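You operate a simulated robot arm through the tools that you are given. There is no shell and no other tool. Be economical: measure what you need, move in short steps, check, and stop when the job is done.

You are at the controls of a simulated two-armed robot. One attempt, no reset.

## Task
Clamp the super panel, sand off the rough patch, oil the sanded patch, then free the panel.
Fine: use the panel sander and the panel brush, and put both back; fingers stay clear of the holdfast arm. A coat counts when it lies all over at full strength: go over it till it gets no stronger. What is to be rubbed or washed off counts as gone when no trace of it is left.

Only the result counts: the job must be done as asked and must still hold three seconds after the hand-in. Knocking over, shifting, dropping, spilling or breaking anything else fails it.

## Robot
Two 7-joint arms with two-finger parallel grippers on one trunk, on a base that drives. Base frame: it is fixed to the floor where the robot stands at the start and does not move with it; the origin is under the middle of the robot, x ahead of it, y to its left, z up; the surface under the hand at the start is at about z = 0.8. Units: m, degrees, N and s.
The left shoulder is at the start at [0.05, 0.168, 1.207], the right one opposite. With the tool pointing down near the work surface each hand reaches from about 0.1 to 0.64 m from the robot's upright axis, wherever it stands, measured 20 degrees to its own side. Places, roughly: holdfast lever [0.7, 0.1, 0.9]; panel oil tin [0.7, -0.3, 0.8]. Payload 1.57 kg a hand.
The tool frame of a hand sits at the grasp point between the pads (the TCP): z along the fingers, y along the line on which they close. The tips reach 0.03 m beyond it. Largest opening 0.08 m; finger width 0.017, thickness 0.012; the body of the gripper, 0.04 by 0.082 m, starts 0.08 m behind the TCP.
Orientation is told as [roll, pitch, yaw] about the base's x, y, z axes, in that order, counted from this pose: with the fingers straight down and closing along the base's y, the tool's x points along the base's -x, its y along +y and its z along -z.

## Interface
- The arms move only by the tool apply_moves. It takes "left_steps", "right_steps" or both (then of equal length, played together; a hand with none holds still); each is one flat list of numbers, 7 for each row, row after row: the finger opening in m, from 0 to 0.08, then the shift along the tool's x, y, z in units of 100 mm (1.0 is 100 mm), then the turn, a rotation vector about the tool's x, y, z in units of 120 degrees (1.0 is 120 degrees). In form: [fingers, x, y, z, ax, ay, az, fingers, x, y, z, ax, ay, az, ...]. A call has 1 to 10 rows; each row is the pose to reach, as a shift and turn from the pose commanded when the call began, along the tool's axes at that moment. A call with a number of a shift or a turn outside -1 to 1 is refused whole. Rows are played at 5 a second. More than 0.05 m and 8.6 degrees between two rows, or a gripper value outside its range, and nothing of the call is played. A pose out of reach is approached as far as the arm can. The call stops where the force on the tool passes 90 N (or 10 N more than at its start, if that is more) or the arm is blocked; 0.2 s more then pass. Each finger travels about 0.045 m/s and halts on what it meets, pressing with about 38 N; the grip force reading is that of the motor and also rises with nothing between the fingers. The clock runs only during rows and for 0.2 s after the last one: add rows that repeat a pose to give the fingers time. It gives the time, the measured TCP pose, the force on the tool (base axes), the opening and the grip force at its end, in the units of the frame above (readings bear some noise), with the torque about the TCP (base axes, N m) and any sound that the robot's microphone picked up.
- Cameras (640 x 400 px; columns grow to the right, rows downward): "scene" is now at [0.1198, -0.0199, 1.4045]; the picture's right is [-0.25, -0.97, 0.00], its down [-0.67, 0.17, -0.73] and it looks along [0.70, -0.18, -0.69] (base axes); focal length 247 px, centre (320, 200). "left" rides on the left gripper at [0.072, 0.007, -0.122] in its tool frame; the picture's right is [-0.09, 1.00, 0.00], its down [-0.84, -0.08, -0.54] and it looks along [-0.54, -0.05, 0.84] (tool axes); focal length 238 px, centre (320, 200). "right" rides on the right gripper at [0.072, -0.007, -0.122] in its tool frame; the picture's right is [0.09, 1.00, 0.00], its down [-0.84, 0.08, -0.54] and it looks along [-0.54, 0.05, 0.84] (tool axes); focal length 238 px, centre (320, 200). There is no depth. A picture from a camera that has moved, and an enlarged one, comes with that camera's place and axes in the base frame and with its lens.
- grab_frame(camera): a new picture of that camera. No time passes.
- raise_lower(by): slides the trunk up (or, below 0, down) by that many m; the arms and the scene camera ride with it, the base frame stays. It gives what a move gives, with no picture.
- base_move(legs): drives the robot by 1 to 6 legs, each [ahead, left, turn to the left] in m, m and degrees, along the robot's own axes; the way and the turn of a leg run together, so that a leg with both is an arc; at most 1.5 m and 180 degrees a leg. The arms and the cameras ride along, it lands a little off, and it stops where it bumps. It gives what a move gives.
- aim_head(pan, tilt): turns the head with the scene camera to pan (to the left, within 80 degrees either way) and tilt (down, from -29 to 69), counted from straight ahead of the robot. It gives what a move gives.
- enlarge(camera, box): a new picture of the part [left, top, right, bottom] of that camera's present view, enlarged. No time passes.
- hand_in(): hands the job in; it is judged then, once.

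Go step by step. Nothing tells you exact positions but the pictures and the camera data: compare them with the known pose of the tool, close in by small moves and look again before you grip or let go. The budget is 120 turns and 92 pictures, counting those below and the enlarged ones. Unless the task says otherwise, let go and move clear before handing in, and close with one line.

The tools are called after "Request:" as a command line: name --argument value ..., lists and objects as JSON in quotes. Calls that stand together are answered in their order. apply_moves: Moves the arms, as the interface text tells. Its arguments: {"type":"object","properties":{"left_steps":{"type":"array","items":{"type":"number"}},"right_steps":{"type":"array","items":{"type":"number"}}},"required":[]} The other tools are called the same way: raise_lower (by) slides the trunk up or down; base_move (legs) drives the base; aim_head (pan, tilt) turns the head that bears the scene camera; grab_frame (camera) takes a picture; enlarge (camera, box) takes an enlarged picture of a part of a camera's view; hand_in () hands the job in.

At the start:

```text
time_s: 0.0
left_tool_pos: [0.4059, 0.0684, 1.1926]
left_ee_rot: [-0.2, 0.0, 0.1]
left_contact_force: [-0.6, -0.4, 0.0]
left_ft_torque: [0.01, 0.01, -0.02]
left_width: 0.08
left_grasp_force: 0.1
right_tool_pos: [0.4053, -0.2443, 1.1263]
right_ee_rot: [-0.1, 0.0, 0.0]
right_contact_force: [0.5, 0.3, 0.3]
right_ft_torque: [0.01, 0.01, 0.01]
right_width: 0.0801
right_grasp_force: 0.1
trunk travel left (down, up): [-0.375, 0.068]
robot x, y, heading: [-0.0012, -0.0037, -0.1]
head pan, tilt: [-14.4, 43.5]
```

scene: 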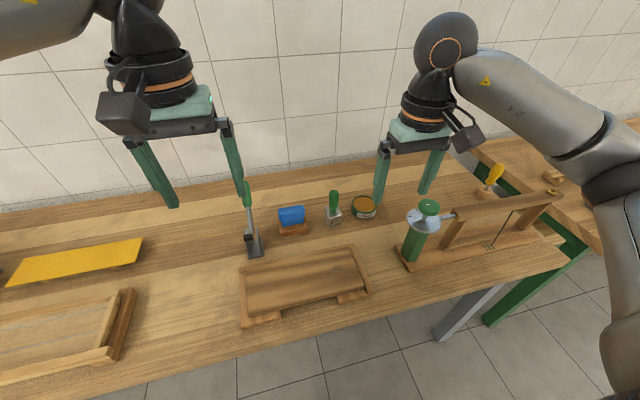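
right: 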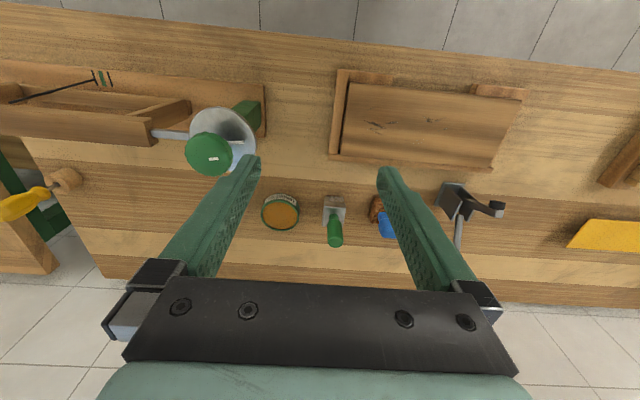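
left: 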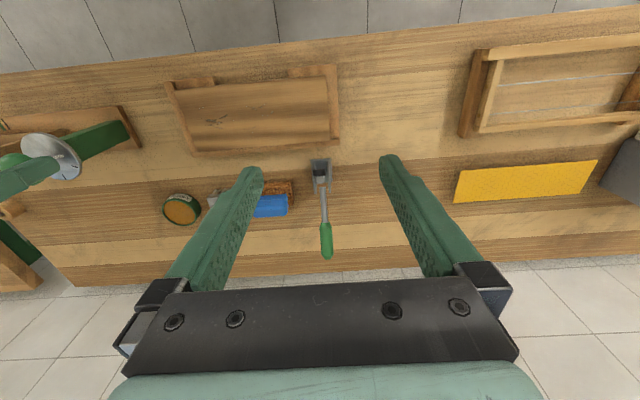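

I see a panel in a tray-like jig, a holdfast with lever (green handle) behind it, a blue sander, a green-handled brush and an oil tin. I take closer looks before moving.

Request:
enlarge --camera "scene" --box '[220, 160, 400, 340]'

Request:
enlarge --camera "right" --box '[180, 60, 540, 285]'

Request:
enlarge --camera "left" --box '[140, 50, 400, 270]'

```text
2.22 times, centred on (310, 250) of scene
camera zoom: at [0.1198, -0.0199, 1.4045], right [-0.25, -0.97, 0.0], down [-0.67, 0.17, -0.73], along [0.7, -0.18, -0.69], focal length 549 px, centre (342, 89)
```

zoom: 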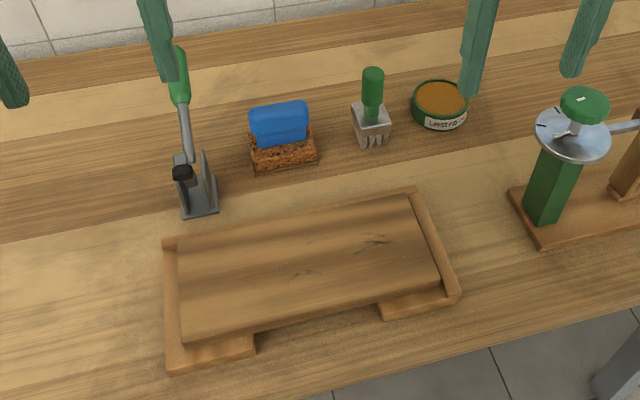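

```text
1.78 times, centred on (360, 172) of right
camera zoom: at [0.334, -0.2505, 1.247], right [-0.09, 1.0, 0.0], down [0.84, 0.08, 0.54], along [0.54, 0.05, -0.84], focal length 424 px, centre (249, 249)
```

zoom: 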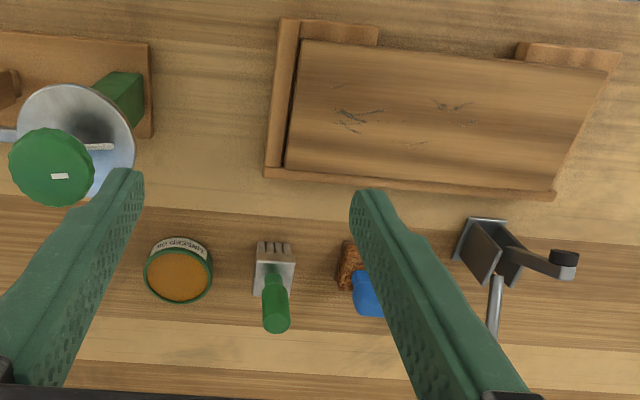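

```text
1.82 times, centred on (270, 160) of left
camera zoom: at [0.3338, 0.0745, 1.3143], right [0.09, 1.0, 0.0], down [0.84, -0.08, 0.54], along [0.54, -0.05, -0.84], focal length 433 px, centre (411, 273)
```

zoom: 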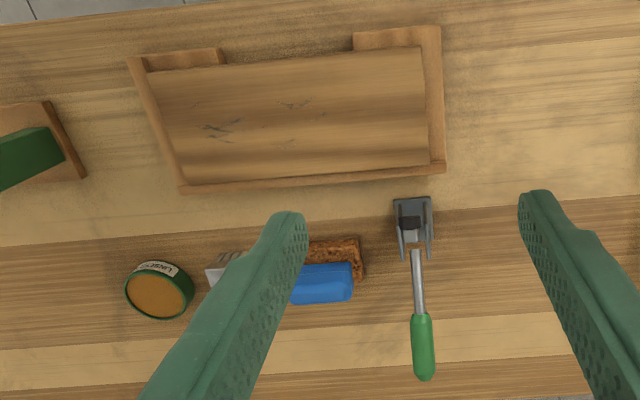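

The panel marks, sander, brush and tin are visible; I zoom in for details and look at the wider surroundings.

Request:
enlarge --camera "scene" --box '[235, 240, 375, 330]'

Request:
enlarge --camera "scene" --box '[230, 175, 390, 265]'

```text
4.44 times, centred on (305, 285) of scene
camera zoom: at [0.1198, -0.0199, 1.4045], right [-0.25, -0.97, 0.0], down [-0.67, 0.17, -0.73], along [0.7, -0.18, -0.69], focal length 1099 px, centre (387, -178)
```

zoom: 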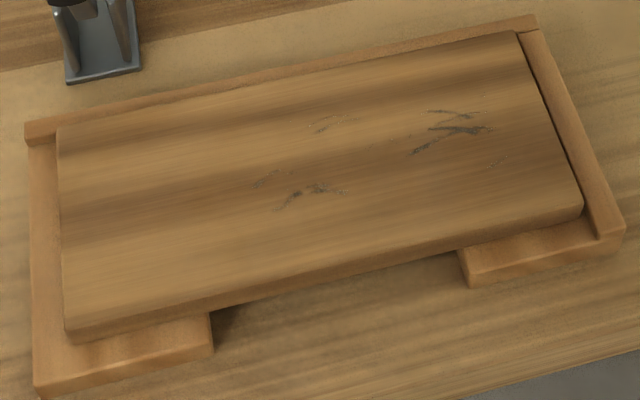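

```text
4.00 times, centred on (310, 220) of scene
camera zoom: at [0.1198, -0.0199, 1.4045], right [-0.25, -0.97, 0.0], down [-0.67, 0.17, -0.73], along [0.7, -0.18, -0.69], focal length 989 px, centre (360, 120)
```

zoom: 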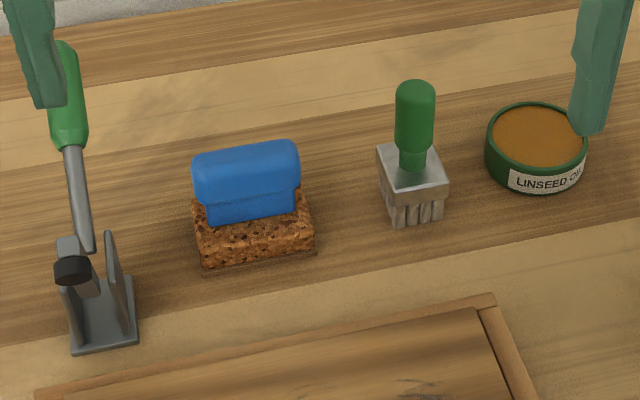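

The panel spans about x 0.38–0.50, y −0.20–0.08, with marks around (0.44, −0.095). The sander is near (0.63,−0.065), the brush near (0.63,−0.19), the tin near (0.64,−0.305) and the lever handle near (0.70,0.055,0.91), partly out of reach, so I drive ahead a bit.

Request:
base_move --legs '[[0.14, 0, 0]]'

Request:
aim_head --pan 0 --tilt 52

Request:
grab_frame --camera "scene"

Request:
grab_frame --camera "left"

Request:
grab_frame --camera "right"

```text
time_s: 1.3
left_tool_pos: [0.5429, 0.07, 1.1924]
left_ee_rot: [-0.2, -0.1, 0.3]
left_contact_force: [0.8, 0.1, 0.8]
left_ft_torque: [0.0, 0.03, -0.01]
left_width: 0.08
left_grasp_force: 0.1
right_tool_pos: [0.5436, -0.244, 1.1261]
right_ee_rot: [0.0, 0.0, 0.2]
right_contact_force: [-0.1, 0.0, -0.3]
right_ft_torque: [-0.01, 0.0, 0.0]
right_width: 0.0801
right_grasp_force: 0.0
trunk travel left (down, up): [-0.375, 0.068]
robot x, y, heading: [0.138, 0.0001, -0.1]
head pan, tilt: [-14.4, 43.5]
```

```text
time_s: 2.1
left_tool_pos: [0.5417, 0.0701, 1.1929]
left_ee_rot: [-0.1, 0.0, 0.3]
left_contact_force: [0.1, 0.5, -0.1]
left_ft_torque: [-0.01, 0.0, 0.03]
left_width: 0.0799
left_grasp_force: 0.0
right_tool_pos: [0.5439, -0.2425, 1.1244]
right_ee_rot: [0.0, 0.0, 0.2]
right_contact_force: [0.0, 0.1, 0.4]
right_ft_torque: [-0.02, -0.01, -0.02]
right_width: 0.0799
right_grasp_force: 0.1
trunk travel left (down, up): [-0.375, 0.068]
robot x, y, heading: [0.132, 0.002, 0.2]
head pan, tilt: [0.0, 52.0]
```

```text
83 pictures are left
camera scene: at [0.2512, 0.0013, 1.3927], right [0.0, -1.0, 0.0], down [-0.79, 0.0, -0.62], along [0.62, 0.0, -0.79], focal length 247 px, centre (320, 200)
```

scene: 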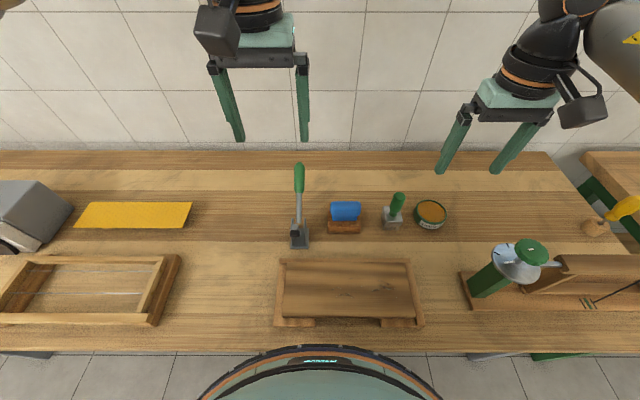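

```text
82 pictures are left
camera left: at [0.4697, 0.076, 1.3143], right [0.09, 1.0, 0.0], down [0.84, -0.07, 0.54], along [0.54, -0.05, -0.84], focal length 238 px, centre (320, 200)
```

left: 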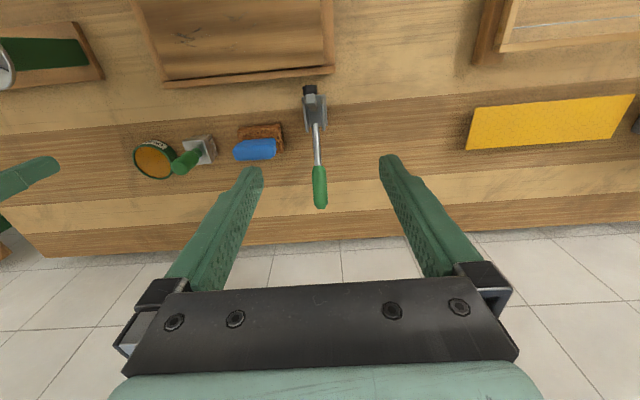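

```text
81 pictures are left
camera right: at [0.4712, -0.249, 1.247], right [-0.1, 1.0, 0.0], down [0.84, 0.08, 0.54], along [0.54, 0.05, -0.84], focal length 238 px, centre (320, 200)
```

right: 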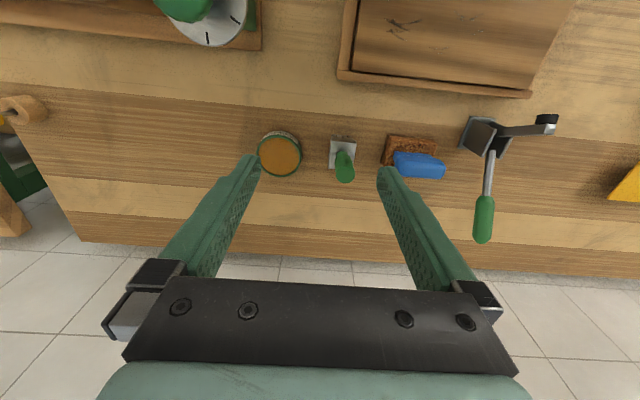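

The left hand is clear and the lever handle runs from about (0.655,0.055,0.89) to (0.73,0.055,0.928), with its pivot near (0.585,0.85) and the arm raised toward the robot. I bring the left hand above the handle.

Request:
apply_moves --left_steps '[0.06, -0.3, -0.04, 0.25, 0, 0, 0, 0.06, -0.6, -0.08, 0.5, 0, 0, 0, 0.06, -0.9, -0.12, 0.75, 0, 0, 0, 0.06, -0.95, -0.15, 1.0, 0, 0, 0]'

Request:
apply_moves --left_steps '[0.06, -0.3, 0, 0.2, 0, 0, 0, 0.06, -0.63, 0, 0.5, 0, 0, 0, 0.06, -0.63, 0, 0.8, 0, 0, 0, 0.06, -0.63, 0, 0.8, 0, 0, 0]'

Request:
grab_frame --camera "left"

Request:
enlarge --camera "scene" --box '[230, 100, 390, 260]'

Request:
grab_frame --camera "right"

```text
time_s: 3.1
left_tool_pos: [0.6368, 0.0547, 1.093]
left_ee_rot: [0.1, -0.1, 0.4]
left_contact_force: [0.8, 0.6, -0.1]
left_ft_torque: [-0.01, 0.01, 0.02]
left_width: 0.0601
left_grasp_force: 0.1
right_tool_pos: [0.5438, -0.2411, 1.1248]
right_ee_rot: [0.0, 0.0, 0.2]
right_contact_force: [-0.1, 0.0, -0.4]
right_ft_torque: [0.0, 0.02, 0.0]
right_width: 0.0801
right_grasp_force: 0.2
trunk travel left (down, up): [-0.375, 0.068]
robot x, y, heading: [0.1381, 0.0013, 0.3]
head pan, tilt: [0.0, 52.0]
```

```text
time_s: 4.1
left_tool_pos: [0.6982, 0.0564, 1.0126]
left_ee_rot: [-0.1, -0.2, 0.3]
left_contact_force: [0.1, -0.1, 0.7]
left_ft_torque: [-0.02, -0.01, 0.0]
left_width: 0.0601
left_grasp_force: 0.2
right_tool_pos: [0.5441, -0.2425, 1.1254]
right_ee_rot: [-0.1, 0.0, 0.2]
right_contact_force: [-0.8, 0.6, -0.7]
right_ft_torque: [-0.03, 0.01, -0.02]
right_width: 0.0798
right_grasp_force: 0.1
trunk travel left (down, up): [-0.375, 0.068]
robot x, y, heading: [0.1355, 0.0001, 0.1]
head pan, tilt: [0.0, 52.0]
```

```text
80 pictures are left
camera left: at [0.6276, 0.0625, 1.1342], right [0.09, 1.0, 0.0], down [0.84, -0.07, 0.54], along [0.54, -0.05, -0.84], focal length 238 px, centre (320, 200)
```

left: 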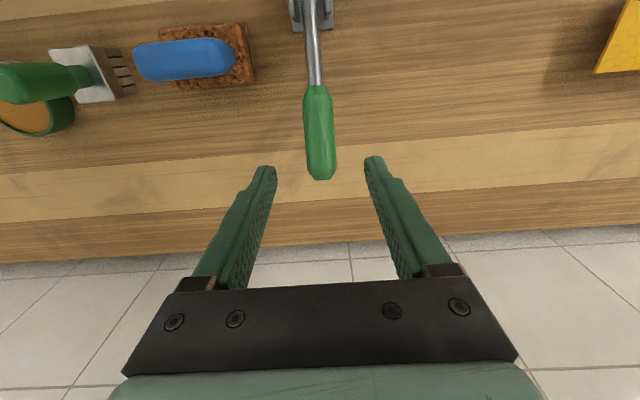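

```text
2.50 times, centred on (310, 180) of scene
camera zoom: at [0.2512, 0.0011, 1.3927], right [0.0, -1.0, 0.0], down [-0.79, 0.0, -0.62], along [0.62, 0.0, -0.79], focal length 618 px, centre (345, 250)
```

zoom: 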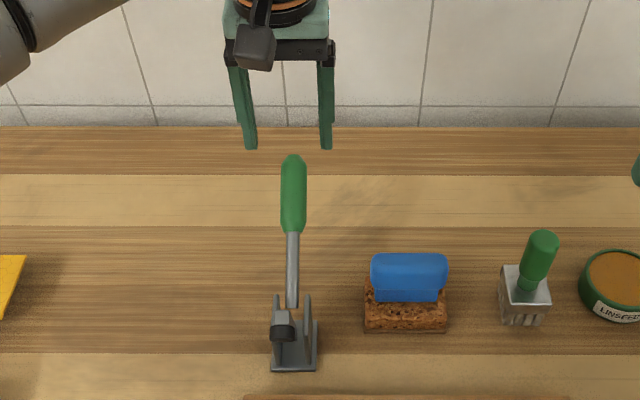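

```text
78 pictures are left
camera right: at [0.4711, -0.2492, 1.247], right [-0.1, 1.0, 0.0], down [0.84, 0.08, 0.54], along [0.54, 0.05, -0.84], focal length 238 px, centre (320, 200)
```

right: 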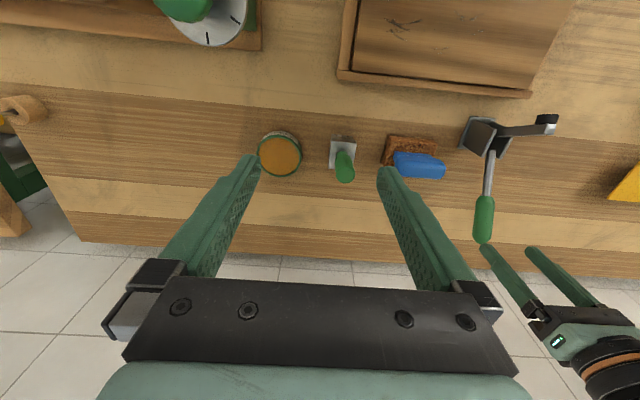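

The handle lies straight below the left hand at y≈0.055. I lower onto its middle (0.69, 0.055, 0.92) and close.

Request:
apply_moves --left_steps '[0.06, 0.06, -0.015, 0.45, 0, 0, 0, 0.06, 0.08, -0.015, 0.93, 0, 0, 0, 0.06, 0.08, -0.015, 0.93, 0, 0, 0, 0.0, 0.08, -0.015, 0.93, 0, 0, 0, 0.0, 0.08, -0.015, 0.93, 0, 0, 0, 0.0, 0.08, -0.015, 0.93, 0, 0, 0, 0.0, 0.08, -0.015, 0.93, 0, 0, 0]'

Request:
grab_frame --camera "left"

```text
time_s: 5.7
left_tool_pos: [0.6917, 0.0552, 0.9191]
left_ee_rot: [0.0, 0.0, 0.2]
left_contact_force: [-0.2, 2.9, -2.1]
left_ft_torque: [0.13, -0.17, -0.13]
left_width: 0.028
left_grasp_force: 32.6
right_tool_pos: [0.5432, -0.2418, 1.1252]
right_ee_rot: [0.0, 0.0, 0.1]
right_contact_force: [0.1, 0.0, 0.8]
right_ft_torque: [0.01, 0.0, 0.03]
right_width: 0.0799
right_grasp_force: 0.0
trunk travel left (down, up): [-0.375, 0.068]
robot x, y, heading: [0.1349, -0.0014, 0.2]
head pan, tilt: [0.0, 52.0]
```

```text
77 pictures are left
camera left: at [0.6195, 0.0621, 1.0406], right [0.09, 1.0, 0.0], down [0.84, -0.07, 0.54], along [0.54, -0.05, -0.84], focal length 238 px, centre (320, 200)
```

left: 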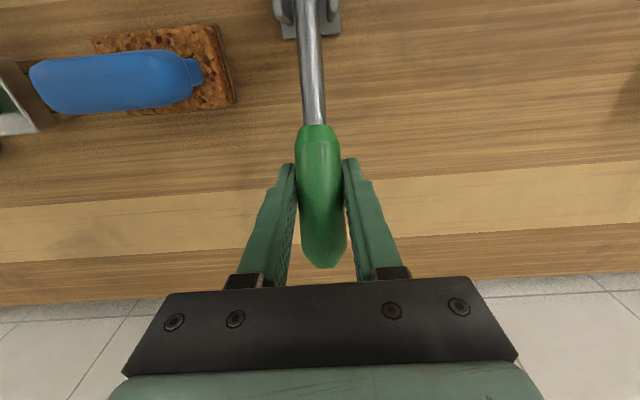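

The handle is held. I swing it along its arc toward the robot, first 30 degrees.

Request:
apply_moves --left_steps '[0.0, 0.055, 0, -0.09, 0, 0, 0, 0.0, 0.111, 0, -0.177, 0, 0, 0, 0.0, 0.18, 0, -0.258, 0, 0, 0, 0.0, 0.251, 0, -0.333, 0, 0, 0, 0.0, 0.33, 0, -0.4, 0, 0, 0, 0.0, 0.415, 0, -0.461, 0, 0, 0]'

Request:
grab_frame --camera "right"

```text
time_s: 7.1
left_tool_pos: [0.6529, 0.0562, 0.9646]
left_ee_rot: [0.0, 0.0, 0.6]
left_contact_force: [3.8, 8.1, -10.6]
left_ft_torque: [0.45, -1.04, -0.26]
left_width: 0.0279
left_grasp_force: 37.9
right_tool_pos: [0.5453, -0.2419, 1.1249]
right_ee_rot: [0.0, 0.0, 0.2]
right_contact_force: [0.4, 0.0, 0.4]
right_ft_torque: [0.03, -0.02, 0.03]
right_width: 0.0801
right_grasp_force: 0.0
trunk travel left (down, up): [-0.375, 0.068]
robot x, y, heading: [0.1353, -0.0009, 0.3]
head pan, tilt: [0.0, 52.0]
```

```text
76 pictures are left
camera right: at [0.4725, -0.248, 1.2469], right [-0.1, 1.0, 0.0], down [0.84, 0.08, 0.54], along [0.54, 0.05, -0.84], focal length 238 px, centre (320, 200)
```

right: 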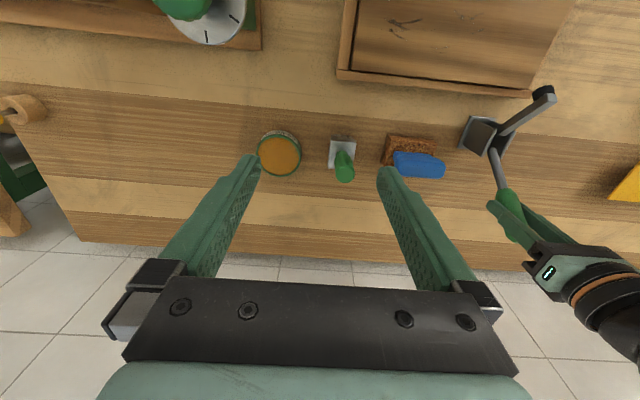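

The arm is swinging down as expected. I continue the arc.

Request:
apply_moves --left_steps '[0.0, 0.09, 0, -0.055, 0, 0, 0, 0.0, 0.185, 0, -0.099, 0, 0, 0, 0.0, 0.285, 0, -0.135, 0, 0, 0, 0.0, 0.384, 0, -0.163, 0, 0, 0, 0.0, 0.485, 0, -0.182, 0, 0, 0]'

Request:
grab_frame --camera "right"

Request:
enlarge --camera "scene" --box '[230, 160, 390, 340]'

```text
time_s: 8.3
left_tool_pos: [0.6043, 0.0563, 0.9835]
left_ee_rot: [0.1, -0.4, 0.5]
left_contact_force: [11.0, 14.9, 1.1]
left_ft_torque: [0.35, -1.17, 0.01]
left_width: 0.0278
left_grasp_force: 38.2
right_tool_pos: [0.5437, -0.2402, 1.126]
right_ee_rot: [-0.2, 0.0, 0.2]
right_contact_force: [-0.4, -0.5, 0.4]
right_ft_torque: [-0.01, 0.04, 0.0]
right_width: 0.0799
right_grasp_force: 0.0
trunk travel left (down, up): [-0.375, 0.068]
robot x, y, heading: [0.1355, 0.002, -0.1]
head pan, tilt: [0.0, 52.0]
```

```text
75 pictures are left
camera right: at [0.472, -0.2473, 1.2473], right [-0.1, 1.0, 0.0], down [0.84, 0.08, 0.54], along [0.54, 0.05, -0.84], focal length 238 px, centre (320, 200)
```

right: 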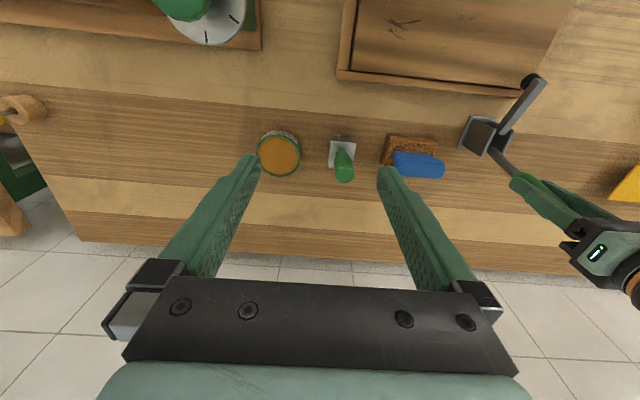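

```text
2.22 times, centred on (310, 250) of scene
camera zoom: at [0.2521, 0.0032, 1.3927], right [0.0, -1.0, 0.0], down [-0.79, 0.0, -0.62], along [0.62, 0.0, -0.79], focal length 549 px, centre (342, 89)
```

zoom: 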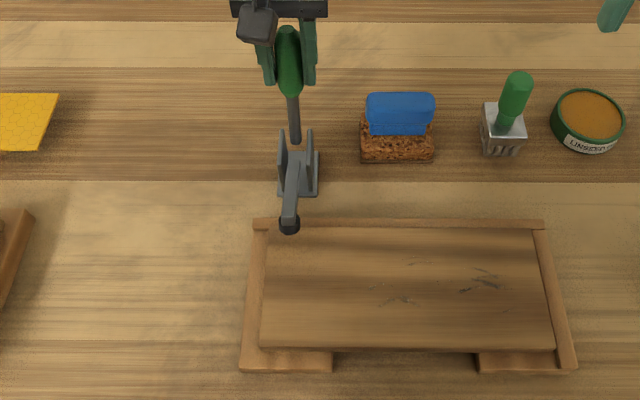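

The pad is near level but still slightly above the panel. I continue the arc carefully while watching the force.

Request:
apply_moves --left_steps '[0.0, 0.095, 0, -0.007, 0, 0, 0, 0.0, 0.189, 0, -0.01, 0, 0, 0, 0.0, 0.29, 0, -0.005, 0, 0, 0]'

Request:
enlarge --camera "scene" --box '[250, 160, 350, 290]'

```text
time_s: 9.1
left_tool_pos: [0.5723, 0.0564, 0.9837]
left_ee_rot: [0.0, -0.2, 0.6]
left_contact_force: [5.6, 19.8, 3.8]
left_ft_torque: [-0.37, -0.98, 0.03]
left_width: 0.0277
left_grasp_force: 38.1
right_tool_pos: [0.5436, -0.2391, 1.1272]
right_ee_rot: [-0.1, 0.0, 0.2]
right_contact_force: [0.2, 0.8, -0.1]
right_ft_torque: [-0.03, 0.01, 0.0]
right_width: 0.08
right_grasp_force: 0.2
trunk travel left (down, up): [-0.375, 0.068]
robot x, y, heading: [0.1405, -0.0006, 0.0]
head pan, tilt: [0.0, 52.0]
```

```text
3.08 times, centred on (300, 225) of scene
camera zoom: at [0.2514, 0.0039, 1.3927], right [0.0, -1.0, 0.0], down [-0.79, 0.0, -0.62], along [0.62, 0.0, -0.79], focal length 761 px, centre (382, 123)
```

zoom: 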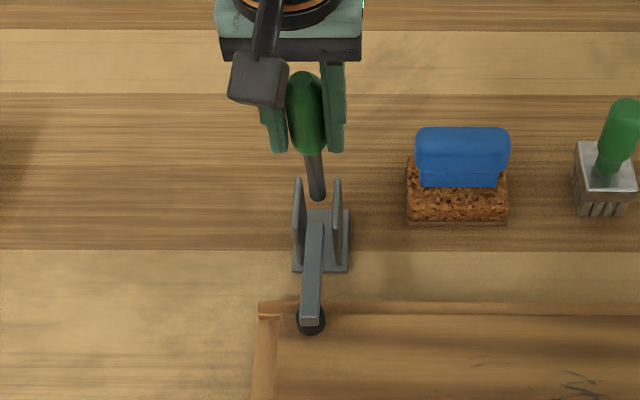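

The pad is almost over the panel; there's some sideways load, which I ease by a couple of millimetres while I continue.

Request:
apply_moves --left_steps '[0.0, 0.05, 0.015, 0.005, 0, 0, 0, 0.0, 0.108, 0.025, 0.015, 0, 0, 0, 0.0, 0.16, 0.03, 0.027, 0, 0, 0, 0.0, 0.21, 0.03, 0.04, 0, 0, 0]'

Request:
enlarge --camera "scene" --box '[250, 160, 350, 290]'

Request:
enlarge --camera "right" --box '[400, 30, 640, 240]'

```text
time_s: 10.1
left_tool_pos: [0.5578, 0.0557, 0.9826]
left_ee_rot: [-0.3, -0.6, 0.6]
left_contact_force: [28.3, 5.1, 11.1]
left_ft_torque: [-0.09, 0.6, 0.02]
left_width: 0.0278
left_grasp_force: 38.6
right_tool_pos: [0.5456, -0.2422, 1.1245]
right_ee_rot: [0.0, 0.1, 0.1]
right_contact_force: [0.4, 0.0, 0.8]
right_ft_torque: [0.0, 0.01, 0.0]
right_width: 0.08
right_grasp_force: 0.1
trunk travel left (down, up): [-0.375, 0.068]
robot x, y, heading: [0.1373, 0.0003, 0.0]
head pan, tilt: [0.0, 52.0]
```

```text
3.08 times, centred on (300, 225) of scene
camera zoom: at [0.2546, 0.0017, 1.3926], right [0.0, -1.0, 0.0], down [-0.79, 0.0, -0.61], along [0.61, 0.0, -0.79], focal length 761 px, centre (382, 123)
```

zoom: 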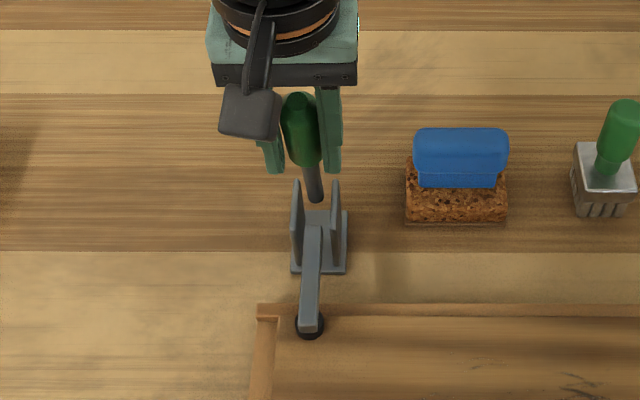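

```text
1.90 times, centred on (520, 135) of right
camera zoom: at [0.4741, -0.2487, 1.2465], right [-0.1, 1.0, 0.0], down [0.84, 0.08, 0.54], along [0.54, 0.05, -0.84], focal length 454 px, centre (-61, 324)
```

zoom: 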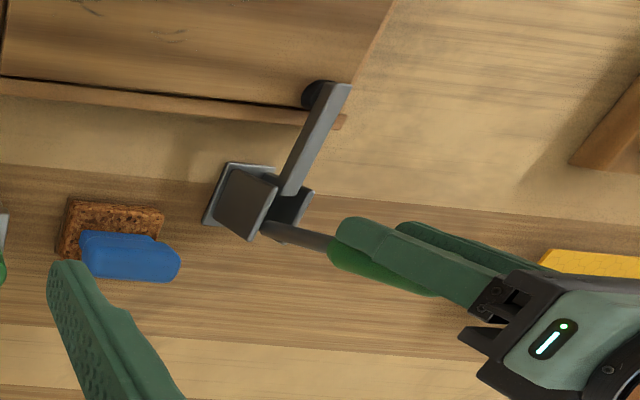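

The load rose to 28 N, so the pad has likely met the panel. I push a bit further to lock the lever.

Request:
apply_moves --left_steps '[0.0, 0.06, 0, 0.015, 0, 0, 0, 0.0, 0.12, 0.0, 0.035, 0, 0, 0, 0.0, 0.12, 0.0, 0.035, 0, 0, 0]'

Request:
enlarge --camera "scene" --box '[250, 160, 350, 290]'

```text
time_s: 10.9
left_tool_pos: [0.5383, 0.055, 0.9762]
left_ee_rot: [0.0, 0.0, 0.2]
left_contact_force: [-0.7, 0.1, 0.0]
left_ft_torque: [0.01, 0.01, 0.01]
left_width: 0.0
left_grasp_force: 21.3
right_tool_pos: [0.5434, -0.2426, 1.1255]
right_ee_rot: [0.0, 0.0, 0.2]
right_contact_force: [0.2, -0.2, 0.1]
right_ft_torque: [-0.02, -0.01, 0.0]
right_width: 0.0799
right_grasp_force: 0.0
trunk travel left (down, up): [-0.375, 0.068]
robot x, y, heading: [0.1354, 0.0013, 0.0]
head pan, tilt: [0.0, 52.0]
```

```text
3.08 times, centred on (300, 225) of scene
camera zoom: at [0.2512, 0.0012, 1.3927], right [0.0, -1.0, 0.0], down [-0.79, 0.0, -0.62], along [0.62, 0.0, -0.79], focal length 761 px, centre (382, 123)
```

zoom: 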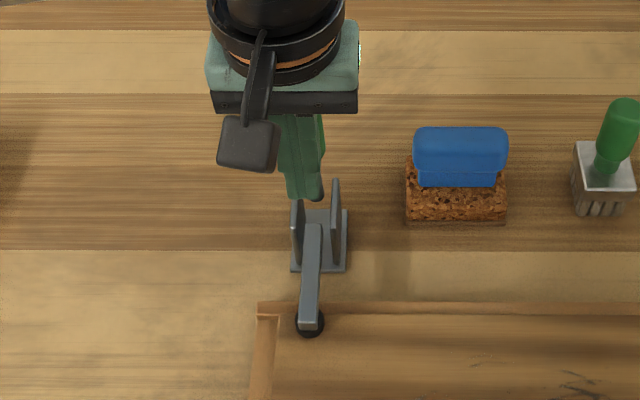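

The fingers slipped off the handle just past the contact. I raise the hand clear to see the clamp's state.

Request:
apply_moves --left_steps '[0.0, 0.03, 0, -0.3, 0, 0, 0, 0.0, 0.05, 0, -0.65, 0, 0, 0, 0.06, 0.05, 0, -1.0, 0, 0, 0, 0.06, 0.05, 0, -1.0, 0, 0, 0]'

Request:
grab_frame --camera "scene"

Request:
enlarge --camera "right" --box '[400, 30, 640, 240]'

Request:
grab_frame --camera "left"

```text
time_s: 11.9
left_tool_pos: [0.5326, 0.0565, 1.0781]
left_ee_rot: [-0.1, 0.0, 0.4]
left_contact_force: [0.3, 0.0, -0.1]
left_ft_torque: [-0.04, 0.0, 0.0]
left_width: 0.0501
left_grasp_force: 0.1
right_tool_pos: [0.5436, -0.2425, 1.1248]
right_ee_rot: [0.0, 0.0, 0.2]
right_contact_force: [-1.0, -0.9, -0.2]
right_ft_torque: [-0.01, -0.04, -0.01]
right_width: 0.0798
right_grasp_force: 0.2
trunk travel left (down, up): [-0.375, 0.068]
robot x, y, heading: [0.1381, 0.0012, 0.1]
head pan, tilt: [0.0, 52.0]
```

```text
69 pictures are left
camera scene: at [0.2513, 0.0013, 1.3927], right [0.0, -1.0, 0.0], down [-0.79, 0.0, -0.62], along [0.62, 0.0, -0.79], focal length 247 px, centre (320, 200)
```

scene: 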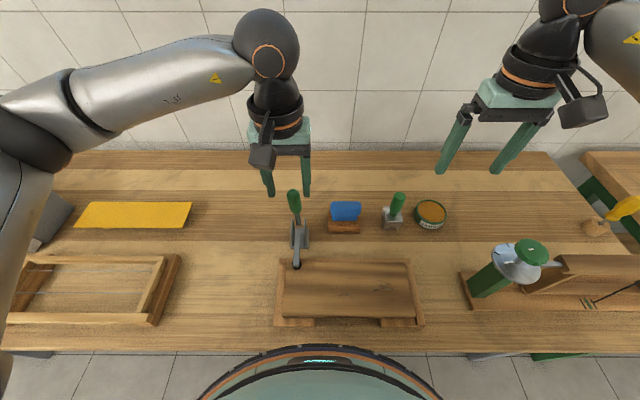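

```text
1.90 times, centred on (520, 135) of right
camera zoom: at [0.4713, -0.249, 1.247], right [-0.1, 1.0, 0.0], down [0.84, 0.08, 0.54], along [0.54, 0.05, -0.84], focal length 454 px, centre (-61, 324)
```

zoom: 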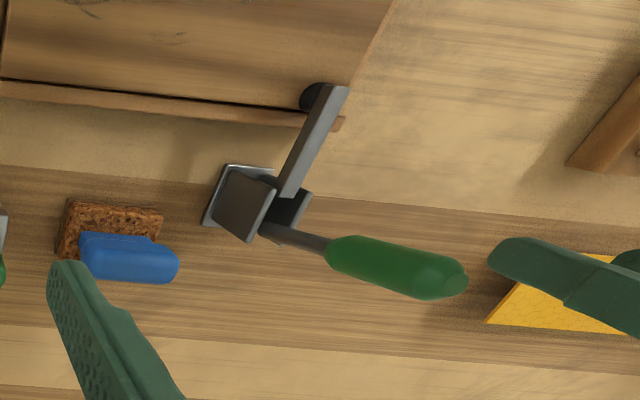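

```text
67 pictures are left
camera left: at [0.4613, 0.0626, 1.1989], right [0.09, 1.0, 0.0], down [0.84, -0.07, 0.54], along [0.54, -0.05, -0.84], focal length 238 px, centre (320, 200)
```

left: 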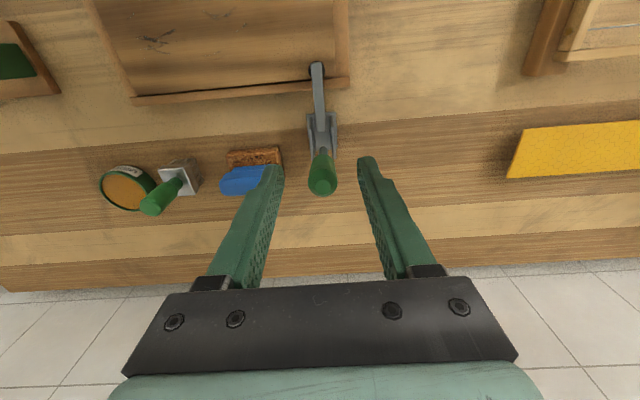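

The handle stands at about 100° and stays put with the pad about at the panel surface, but I'm not sure it is locked. I go behind the handle with closed fingers to push it firmly.

Request:
apply_moves --left_steps '[0.0, -0.4, -0.02, 0, 0, 0, 0, 0.0, -0.85, -0.03, 0, 0, 0, 0, 0.0, -0.95, -0.035, 0.4, 0, 0, 0, 0.0, -0.95, -0.035, 0.8, 0, 0, 0, 0.0, -0.75, -0.035, 0.85, 0, 0, 0]'

Request:
grab_frame --camera "left"

```text
time_s: 13.1
left_tool_pos: [0.6069, 0.0548, 0.9927]
left_ee_rot: [-0.1, -0.1, 0.4]
left_contact_force: [0.3, -0.1, 0.2]
left_ft_torque: [-0.02, -0.05, 0.02]
left_width: 0.0001
left_grasp_force: 21.2
right_tool_pos: [0.5434, -0.2423, 1.1261]
right_ee_rot: [0.0, 0.0, 0.2]
right_contact_force: [-0.3, -0.5, 0.1]
right_ft_torque: [0.03, 0.0, -0.03]
right_width: 0.0797
right_grasp_force: 0.2
trunk travel left (down, up): [-0.375, 0.068]
robot x, y, heading: [0.1366, -0.0018, 0.0]
head pan, tilt: [0.0, 52.0]
```

```text
66 pictures are left
camera left: at [0.5361, 0.0604, 1.1145], right [0.09, 1.0, 0.0], down [0.84, -0.07, 0.54], along [0.54, -0.05, -0.84], focal length 238 px, centre (320, 200)
```

left: 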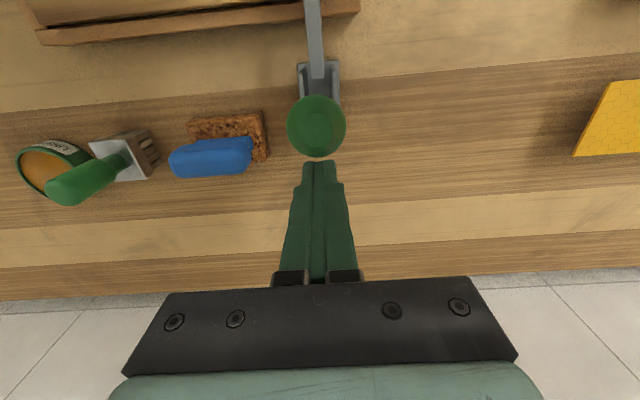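

Fingers are centred behind the handle. I push toward the robot in small steps.

Request:
apply_moves --left_steps '[0.0, 0.12, 0, 0, 0, 0, 0, 0.0, 0.24, 0, 0.0, 0, 0, 0, 0.0, 0.34, 0, 0.0, 0, 0, 0, 0.0, 0.42, 0, 0.0, 0, 0, 0, 0.0, 0.5, 0, 0.01, 0, 0, 0, 0.0, 0.58, 0, 0.02, 0, 0, 0]'

Request:
enlarge --camera "right" --box '[400, 30, 640, 240]'

```text
time_s: 14.7
left_tool_pos: [0.5914, 0.0557, 0.998]
left_ee_rot: [-0.1, -9.1, 2.0]
left_contact_force: [24.9, -2.0, -2.4]
left_ft_torque: [-0.29, -0.65, -0.07]
left_width: 0.0002
left_grasp_force: 20.7
right_tool_pos: [0.5447, -0.2428, 1.1241]
right_ee_rot: [0.1, 0.0, 0.2]
right_contact_force: [-0.5, -0.2, 0.8]
right_ft_torque: [0.02, -0.01, 0.0]
right_width: 0.08
right_grasp_force: 0.1
trunk travel left (down, up): [-0.375, 0.068]
robot x, y, heading: [0.1395, 0.0002, 0.2]
head pan, tilt: [0.0, 52.0]
stopped in row 6 (left hand): the arm was blocked; the commanded pose is now the measured one
```

```text
1.90 times, centred on (520, 135) of right
camera zoom: at [0.4722, -0.2491, 1.2468], right [-0.1, 1.0, 0.0], down [0.84, 0.08, 0.54], along [0.54, 0.05, -0.84], focal length 454 px, centre (-61, 324)
```

zoom: 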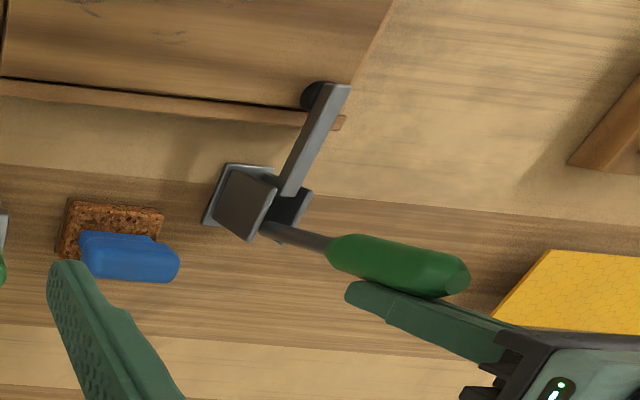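

The lever did not budge under a hard push: it is at its end stop, clamped. I back the left hand off, straighten it and park it up to the left.

Request:
apply_moves --left_steps '[0.0, -0.2, 0, -0.05, 0, 0.038, 0, 0.0, -0.3, 0, -0.4, 0, 0.076, 0, 0.0, -0.3, 0.1, -0.85, 0, 0.076, -0.016, 0.0, -0.2, 0.5, -1.0, 0, 0.076, -0.016, 0.0, -0.1, 0.9, -1.0, 0, 0.076, -0.016]'

Request:
apply_moves --left_steps '[0.0, 0.3, 0.35, -0.1, 0, 0, 0, 0.0, 0.6, 0.7, -0.2, 0, 0, 0, 0.0, 0.8, 1.0, -0.3, 0, 0, 0]'

Request:
enlarge --camera "scene" --box '[260, 170, 460, 330]'

```text
time_s: 15.8
left_tool_pos: [0.5777, 0.1463, 1.1001]
left_ee_rot: [0.0, 0.7, 3.5]
left_contact_force: [-0.1, -0.4, 0.0]
left_ft_torque: [-0.01, -0.02, -0.04]
left_width: 0.0
left_grasp_force: 21.1
right_tool_pos: [0.5435, -0.2417, 1.1259]
right_ee_rot: [0.0, 0.0, 0.2]
right_contact_force: [0.4, 0.7, -0.9]
right_ft_torque: [0.0, -0.01, 0.01]
right_width: 0.08
right_grasp_force: 0.1
trunk travel left (down, up): [-0.375, 0.068]
robot x, y, heading: [0.1347, -0.001, 0.3]
head pan, tilt: [0.0, 52.0]
```

```text
time_s: 16.6
left_tool_pos: [0.4927, 0.2425, 1.1274]
left_ee_rot: [0.0, 0.7, 3.5]
left_contact_force: [0.1, 0.0, -0.2]
left_ft_torque: [0.01, 0.01, -0.01]
left_width: 0.0
left_grasp_force: 21.3
right_tool_pos: [0.5423, -0.2431, 1.1255]
right_ee_rot: [0.0, -0.1, 0.2]
right_contact_force: [0.6, 0.0, 0.7]
right_ft_torque: [-0.01, -0.02, 0.01]
right_width: 0.0798
right_grasp_force: 0.0
trunk travel left (down, up): [-0.375, 0.068]
robot x, y, heading: [0.1341, -0.0015, 0.2]
head pan, tilt: [0.0, 52.0]
```

```text
2.50 times, centred on (360, 250) of scene
camera zoom: at [0.2506, 0.0018, 1.3928], right [0.0, -1.0, 0.0], down [-0.79, 0.0, -0.62], along [0.62, 0.0, -0.79], focal length 618 px, centre (220, 75)
```

zoom: 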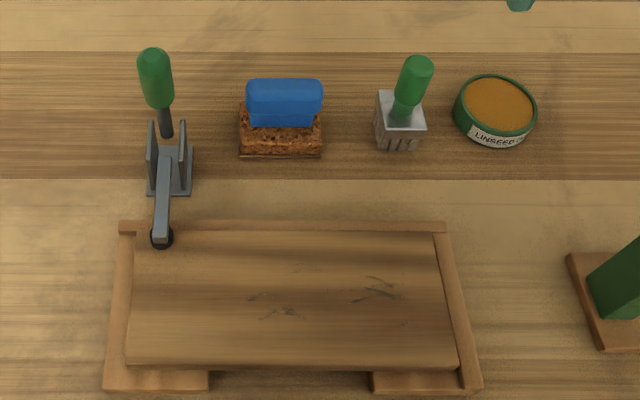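

The clamp is down with the pad on the panel's left end. Now I bring the right hand over the sander (about (0.628,−0.065)), turning it 90° so the fingers close along x.

Request:
apply_moves --right_steps '[0.08, -0.067, 0.15, 0.09, 0, 0, -0.07, 0.08, -0.133, 0.3, 0.18, 0, 0, -0.14, 0.08, -0.2, 0.45, 0.27, 0, 0, -0.21, 0.08, -0.267, 0.6, 0.36, 0, 0, -0.28, 0.08, -0.333, 0.75, 0.45, 0, 0, -0.35, 0.08, -0.4, 0.9, 0.5, 0, 0, -0.42]'

Request:
apply_moves --right_steps '[0.08, -0.19, 0.04, 0.1, 0, 0, -0.067, 0.08, -0.38, 0.08, 0.2, 0, 0, -0.134, 0.08, -0.57, 0.12, 0.3, 0, 0, -0.2, 0.08, -0.77, 0.165, 0.4, 0, 0, -0.265, 0.08, -0.957, 0.207, 0.5, 0, 0, -0.33, 0.08, -0.957, 0.207, 0.5, 0, 0, -0.33]'

Request:
grab_frame --camera "right"

Request:
enlarge --camera "scene" --box '[260, 130, 460, 260]'

```text
time_s: 18.1
left_tool_pos: [0.4949, 0.2417, 1.1274]
left_ee_rot: [0.0, 0.8, 3.5]
left_contact_force: [0.1, -0.3, 0.3]
left_ft_torque: [-0.04, 0.0, 0.01]
left_width: 0.0
left_grasp_force: 21.3
right_tool_pos: [0.5839, -0.1518, 1.0747]
right_ee_rot: [0.1, 0.0, 50.7]
right_contact_force: [1.1, -0.2, 0.0]
right_ft_torque: [-0.01, 0.01, -0.01]
right_width: 0.0801
right_grasp_force: 0.1
trunk travel left (down, up): [-0.375, 0.068]
robot x, y, heading: [0.1384, 0.003, 0.2]
head pan, tilt: [0.0, 52.0]
```

```text
time_s: 19.4
left_tool_pos: [0.4942, 0.2407, 1.1276]
left_ee_rot: [0.0, 0.6, 3.5]
left_contact_force: [0.4, -0.1, 0.3]
left_ft_torque: [0.02, -0.02, 0.05]
left_width: 0.0
left_grasp_force: 21.5
right_tool_pos: [0.4864, -0.0795, 0.9953]
right_ee_rot: [-7.8, 0.3, 85.4]
right_contact_force: [0.2, 0.0, -0.4]
right_ft_torque: [-0.05, 0.03, 0.01]
right_width: 0.0801
right_grasp_force: 0.1
right hand out of reach, approached as far as the arm can: row 1, 2, 3, 4, 5, 6
trunk travel left (down, up): [-0.375, 0.068]
robot x, y, heading: [0.1346, 0.0002, -0.0]
head pan, tilt: [0.0, 52.0]
```

```text
63 pictures are left
camera right: at [0.471, -0.1505, 1.1183], right [-0.99, -0.01, -0.13], down [-0.08, 0.85, 0.52], along [0.11, 0.53, -0.84], focal length 238 px, centre (320, 200)
```

right: 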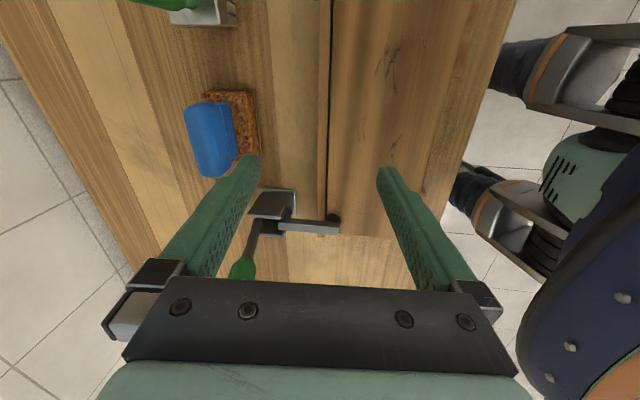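

```text
3.08 times, centred on (360, 195) of scene
camera zoom: at [0.2513, 0.0012, 1.3927], right [0.0, -1.0, 0.0], down [-0.79, 0.0, -0.62], along [0.62, 0.0, -0.79], focal length 761 px, centre (197, 215)
```

zoom: 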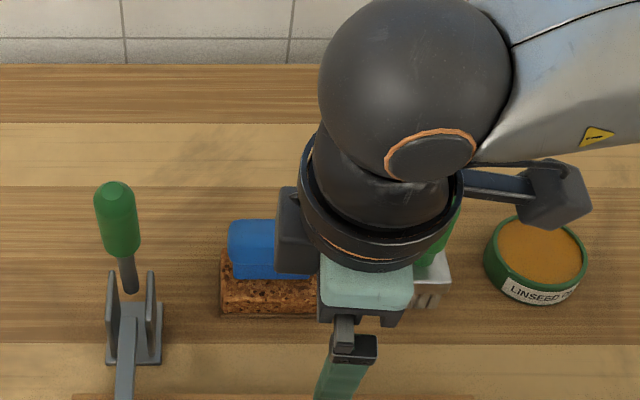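

The right hand can't take yaw +90 there (joint limit). I back out of that pose and will turn the other way.

Request:
apply_moves --right_steps '[0.08, 0.1, 0.05, -0.2, 0, 0, 0.05, 0.08, 0.3, 0.15, -0.4, 0, 0, 0.11, 0.08, 0.5, 0.25, -0.6, 0, 0, 0.17, 0.08, 0.7, 0.35, -0.7, 0, 0, 0.23, 0.08, 0.87, 0.45, -0.7, 0, 0, 0.29, 0.08, 0.87, 0.45, -0.7, 0, 0, 0.33]'

```text
time_s: 20.9
left_tool_pos: [0.4936, 0.2407, 1.1271]
left_ee_rot: [0.0, 0.7, 3.5]
left_contact_force: [0.1, -0.2, 0.4]
left_ft_torque: [0.02, -0.01, -0.01]
left_width: 0.0
left_grasp_force: 21.1
right_tool_pos: [0.4272, -0.1607, 1.0645]
right_ee_rot: [-6.3, -4.7, 45.7]
right_contact_force: [0.8, -0.6, 0.2]
right_ft_torque: [-0.02, 0.0, 0.02]
right_width: 0.0802
right_grasp_force: 0.1
trunk travel left (down, up): [-0.375, 0.068]
robot x, y, heading: [0.137, 0.0011, -0.1]
head pan, tilt: [0.0, 52.0]
```

I straighten the hand first, then rotate the other way in free space.

Request:
apply_moves --right_steps '[0.08, 0, 0, -0.2, -0.0525, 0.039, 0, 0.08, 0, 0, -0.3, -0.0525, 0.039, 0]'

Request:
apply_moves --right_steps '[0.08, 0, 0, 0, 0, 0, 0.07, 0.08, 0, 0, 0, 0, 0, 0.14, 0.08, 0, 0, 0, 0, 0, 0.21, 0.08, 0, 0, 0, 0, 0, 0.28, 0.08, 0, 0, 0, 0, 0, 0.35, 0.08, 0, 0, 0, 0, 0, 0.42, 0.08, 0, 0, 0, 0, 0, 0.49, 0.08, 0, 0, 0, 0, 0, 0.56, 0.08, 0, 0, 0, 0, 0, 0.63, 0.08, 0, 0, 0, 0, 0, 0.7]'

```text
time_s: 21.4
left_tool_pos: [0.4943, 0.2402, 1.1274]
left_ee_rot: [0.0, 0.7, 3.5]
left_contact_force: [0.5, 0.6, 0.1]
left_ft_torque: [0.0, -0.02, 0.01]
left_width: 0.0002
left_grasp_force: 21.4
right_tool_pos: [0.4229, -0.1602, 1.0921]
right_ee_rot: [0.1, 0.1, 45.7]
right_contact_force: [-0.1, 0.2, -0.3]
right_ft_torque: [-0.01, -0.01, 0.0]
right_width: 0.08
right_grasp_force: 0.0
trunk travel left (down, up): [-0.375, 0.068]
robot x, y, heading: [0.1376, 0.0007, 0.3]
head pan, tilt: [0.0, 52.0]
```

```text
time_s: 23.6
left_tool_pos: [0.4949, 0.2417, 1.1272]
left_ee_rot: [0.0, 0.7, 3.6]
left_contact_force: [1.2, -0.1, 0.1]
left_ft_torque: [-0.01, -0.03, 0.0]
left_width: 0.0
left_grasp_force: 21.2
right_tool_pos: [0.4223, -0.1614, 1.0922]
right_ee_rot: [0.0, 0.1, -38.3]
right_contact_force: [0.0, 1.2, 0.8]
right_ft_torque: [0.02, 0.01, 0.03]
right_width: 0.0799
right_grasp_force: 0.0
trunk travel left (down, up): [-0.375, 0.068]
robot x, y, heading: [0.1369, -0.0004, 0.2]
head pan, tilt: [0.0, 52.0]
```

Request:
apply_moves --right_steps '[0.08, -0.07, 0.14, 0, 0, 0, 0.065, 0.08, -0.14, 0.28, 0, 0, 0, 0.13, 0.08, -0.2, 0.42, 0, 0, 0, 0.195, 0.08, -0.27, 0.56, 0, 0, 0, 0.26, 0.08, -0.34, 0.7, 0, 0, 0, 0.32, 0.08, -0.4, 0.85, 0, 0, 0, 0.38, 0.08, -0.47, 1.0, 0, 0, 0, 0.431]'

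Request:
grab_frame --camera "right"

```text
time_s: 25.2
left_tool_pos: [0.4944, 0.2413, 1.1265]
left_ee_rot: [0.0, 0.7, 3.5]
left_contact_force: [0.9, 0.7, 1.0]
left_ft_torque: [0.02, 0.02, 0.0]
left_width: 0.0001
left_grasp_force: 21.5
right_tool_pos: [0.5218, -0.1108, 1.0929]
right_ee_rot: [0.0, 0.0, -90.2]
right_contact_force: [-0.3, -1.3, -0.8]
right_ft_torque: [-0.01, 0.03, 0.02]
right_width: 0.0798
right_grasp_force: 0.1
trunk travel left (down, up): [-0.375, 0.068]
robot x, y, heading: [0.1323, -0.0007, 0.1]
head pan, tilt: [0.0, 52.0]
```

```text
61 pictures are left
camera right: at [0.5146, -0.0394, 1.2147], right [1.0, 0.09, 0.0], down [0.08, -0.84, 0.54], along [0.05, -0.54, -0.84], focal length 238 px, centre (320, 200)
```

right: 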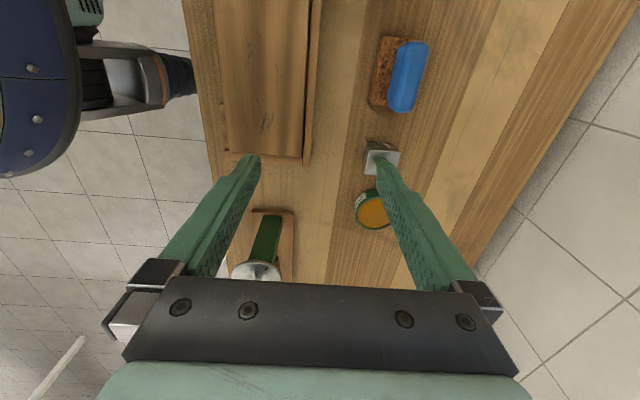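

The hand is at yaw −90. I move over the sander.

Request:
apply_moves --right_steps '[0.08, 0.12, 0.3, 0.2, 0, 0, 0, 0.08, 0.24, 0.6, 0.4, 0, 0, 0, 0.08, 0.36, 0.9, 0.6, 0, 0, 0, 0.08, 0.47, 1.0, 0.9, 0, 0, 0, 0.08, 0.47, 1.0, 0.9, 0, 0, 0]'

Request:
grab_frame --camera "right"

Request:
enlarge --camera "scene" --box '[260, 130, 460, 260]'

```text
time_s: 26.4
left_tool_pos: [0.4943, 0.2414, 1.1271]
left_ee_rot: [0.0, 0.7, 3.5]
left_contact_force: [0.3, 0.5, -0.3]
left_ft_torque: [0.02, 0.01, 0.02]
left_width: 0.0
left_grasp_force: 21.1
right_tool_pos: [0.6221, -0.0622, 1.0008]
right_ee_rot: [0.0, 0.1, -90.0]
right_contact_force: [-0.4, -0.5, 0.0]
right_ft_torque: [0.01, -0.02, 0.01]
right_width: 0.08
right_grasp_force: 0.1
trunk travel left (down, up): [-0.375, 0.068]
robot x, y, heading: [0.137, 0.0022, 0.2]
head pan, tilt: [0.0, 52.0]
```

```text
60 pictures are left
camera right: at [0.6148, 0.01, 1.1234], right [1.0, 0.09, 0.0], down [0.08, -0.84, 0.54], along [0.05, -0.54, -0.84], focal length 238 px, centre (320, 200)
```

right: 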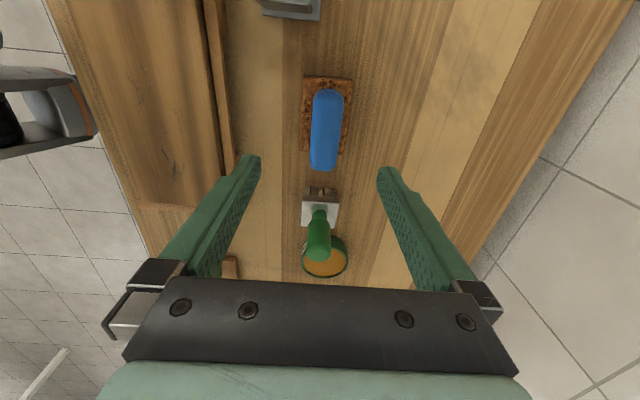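

```text
3.08 times, centred on (360, 195) of scene
camera zoom: at [0.2513, 0.001, 1.3927], right [0.0, -1.0, 0.0], down [-0.79, 0.0, -0.62], along [0.62, 0.0, -0.79], focal length 761 px, centre (197, 215)
```

zoom: 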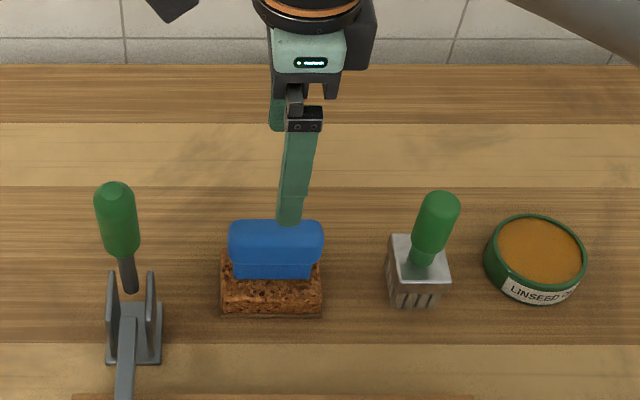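

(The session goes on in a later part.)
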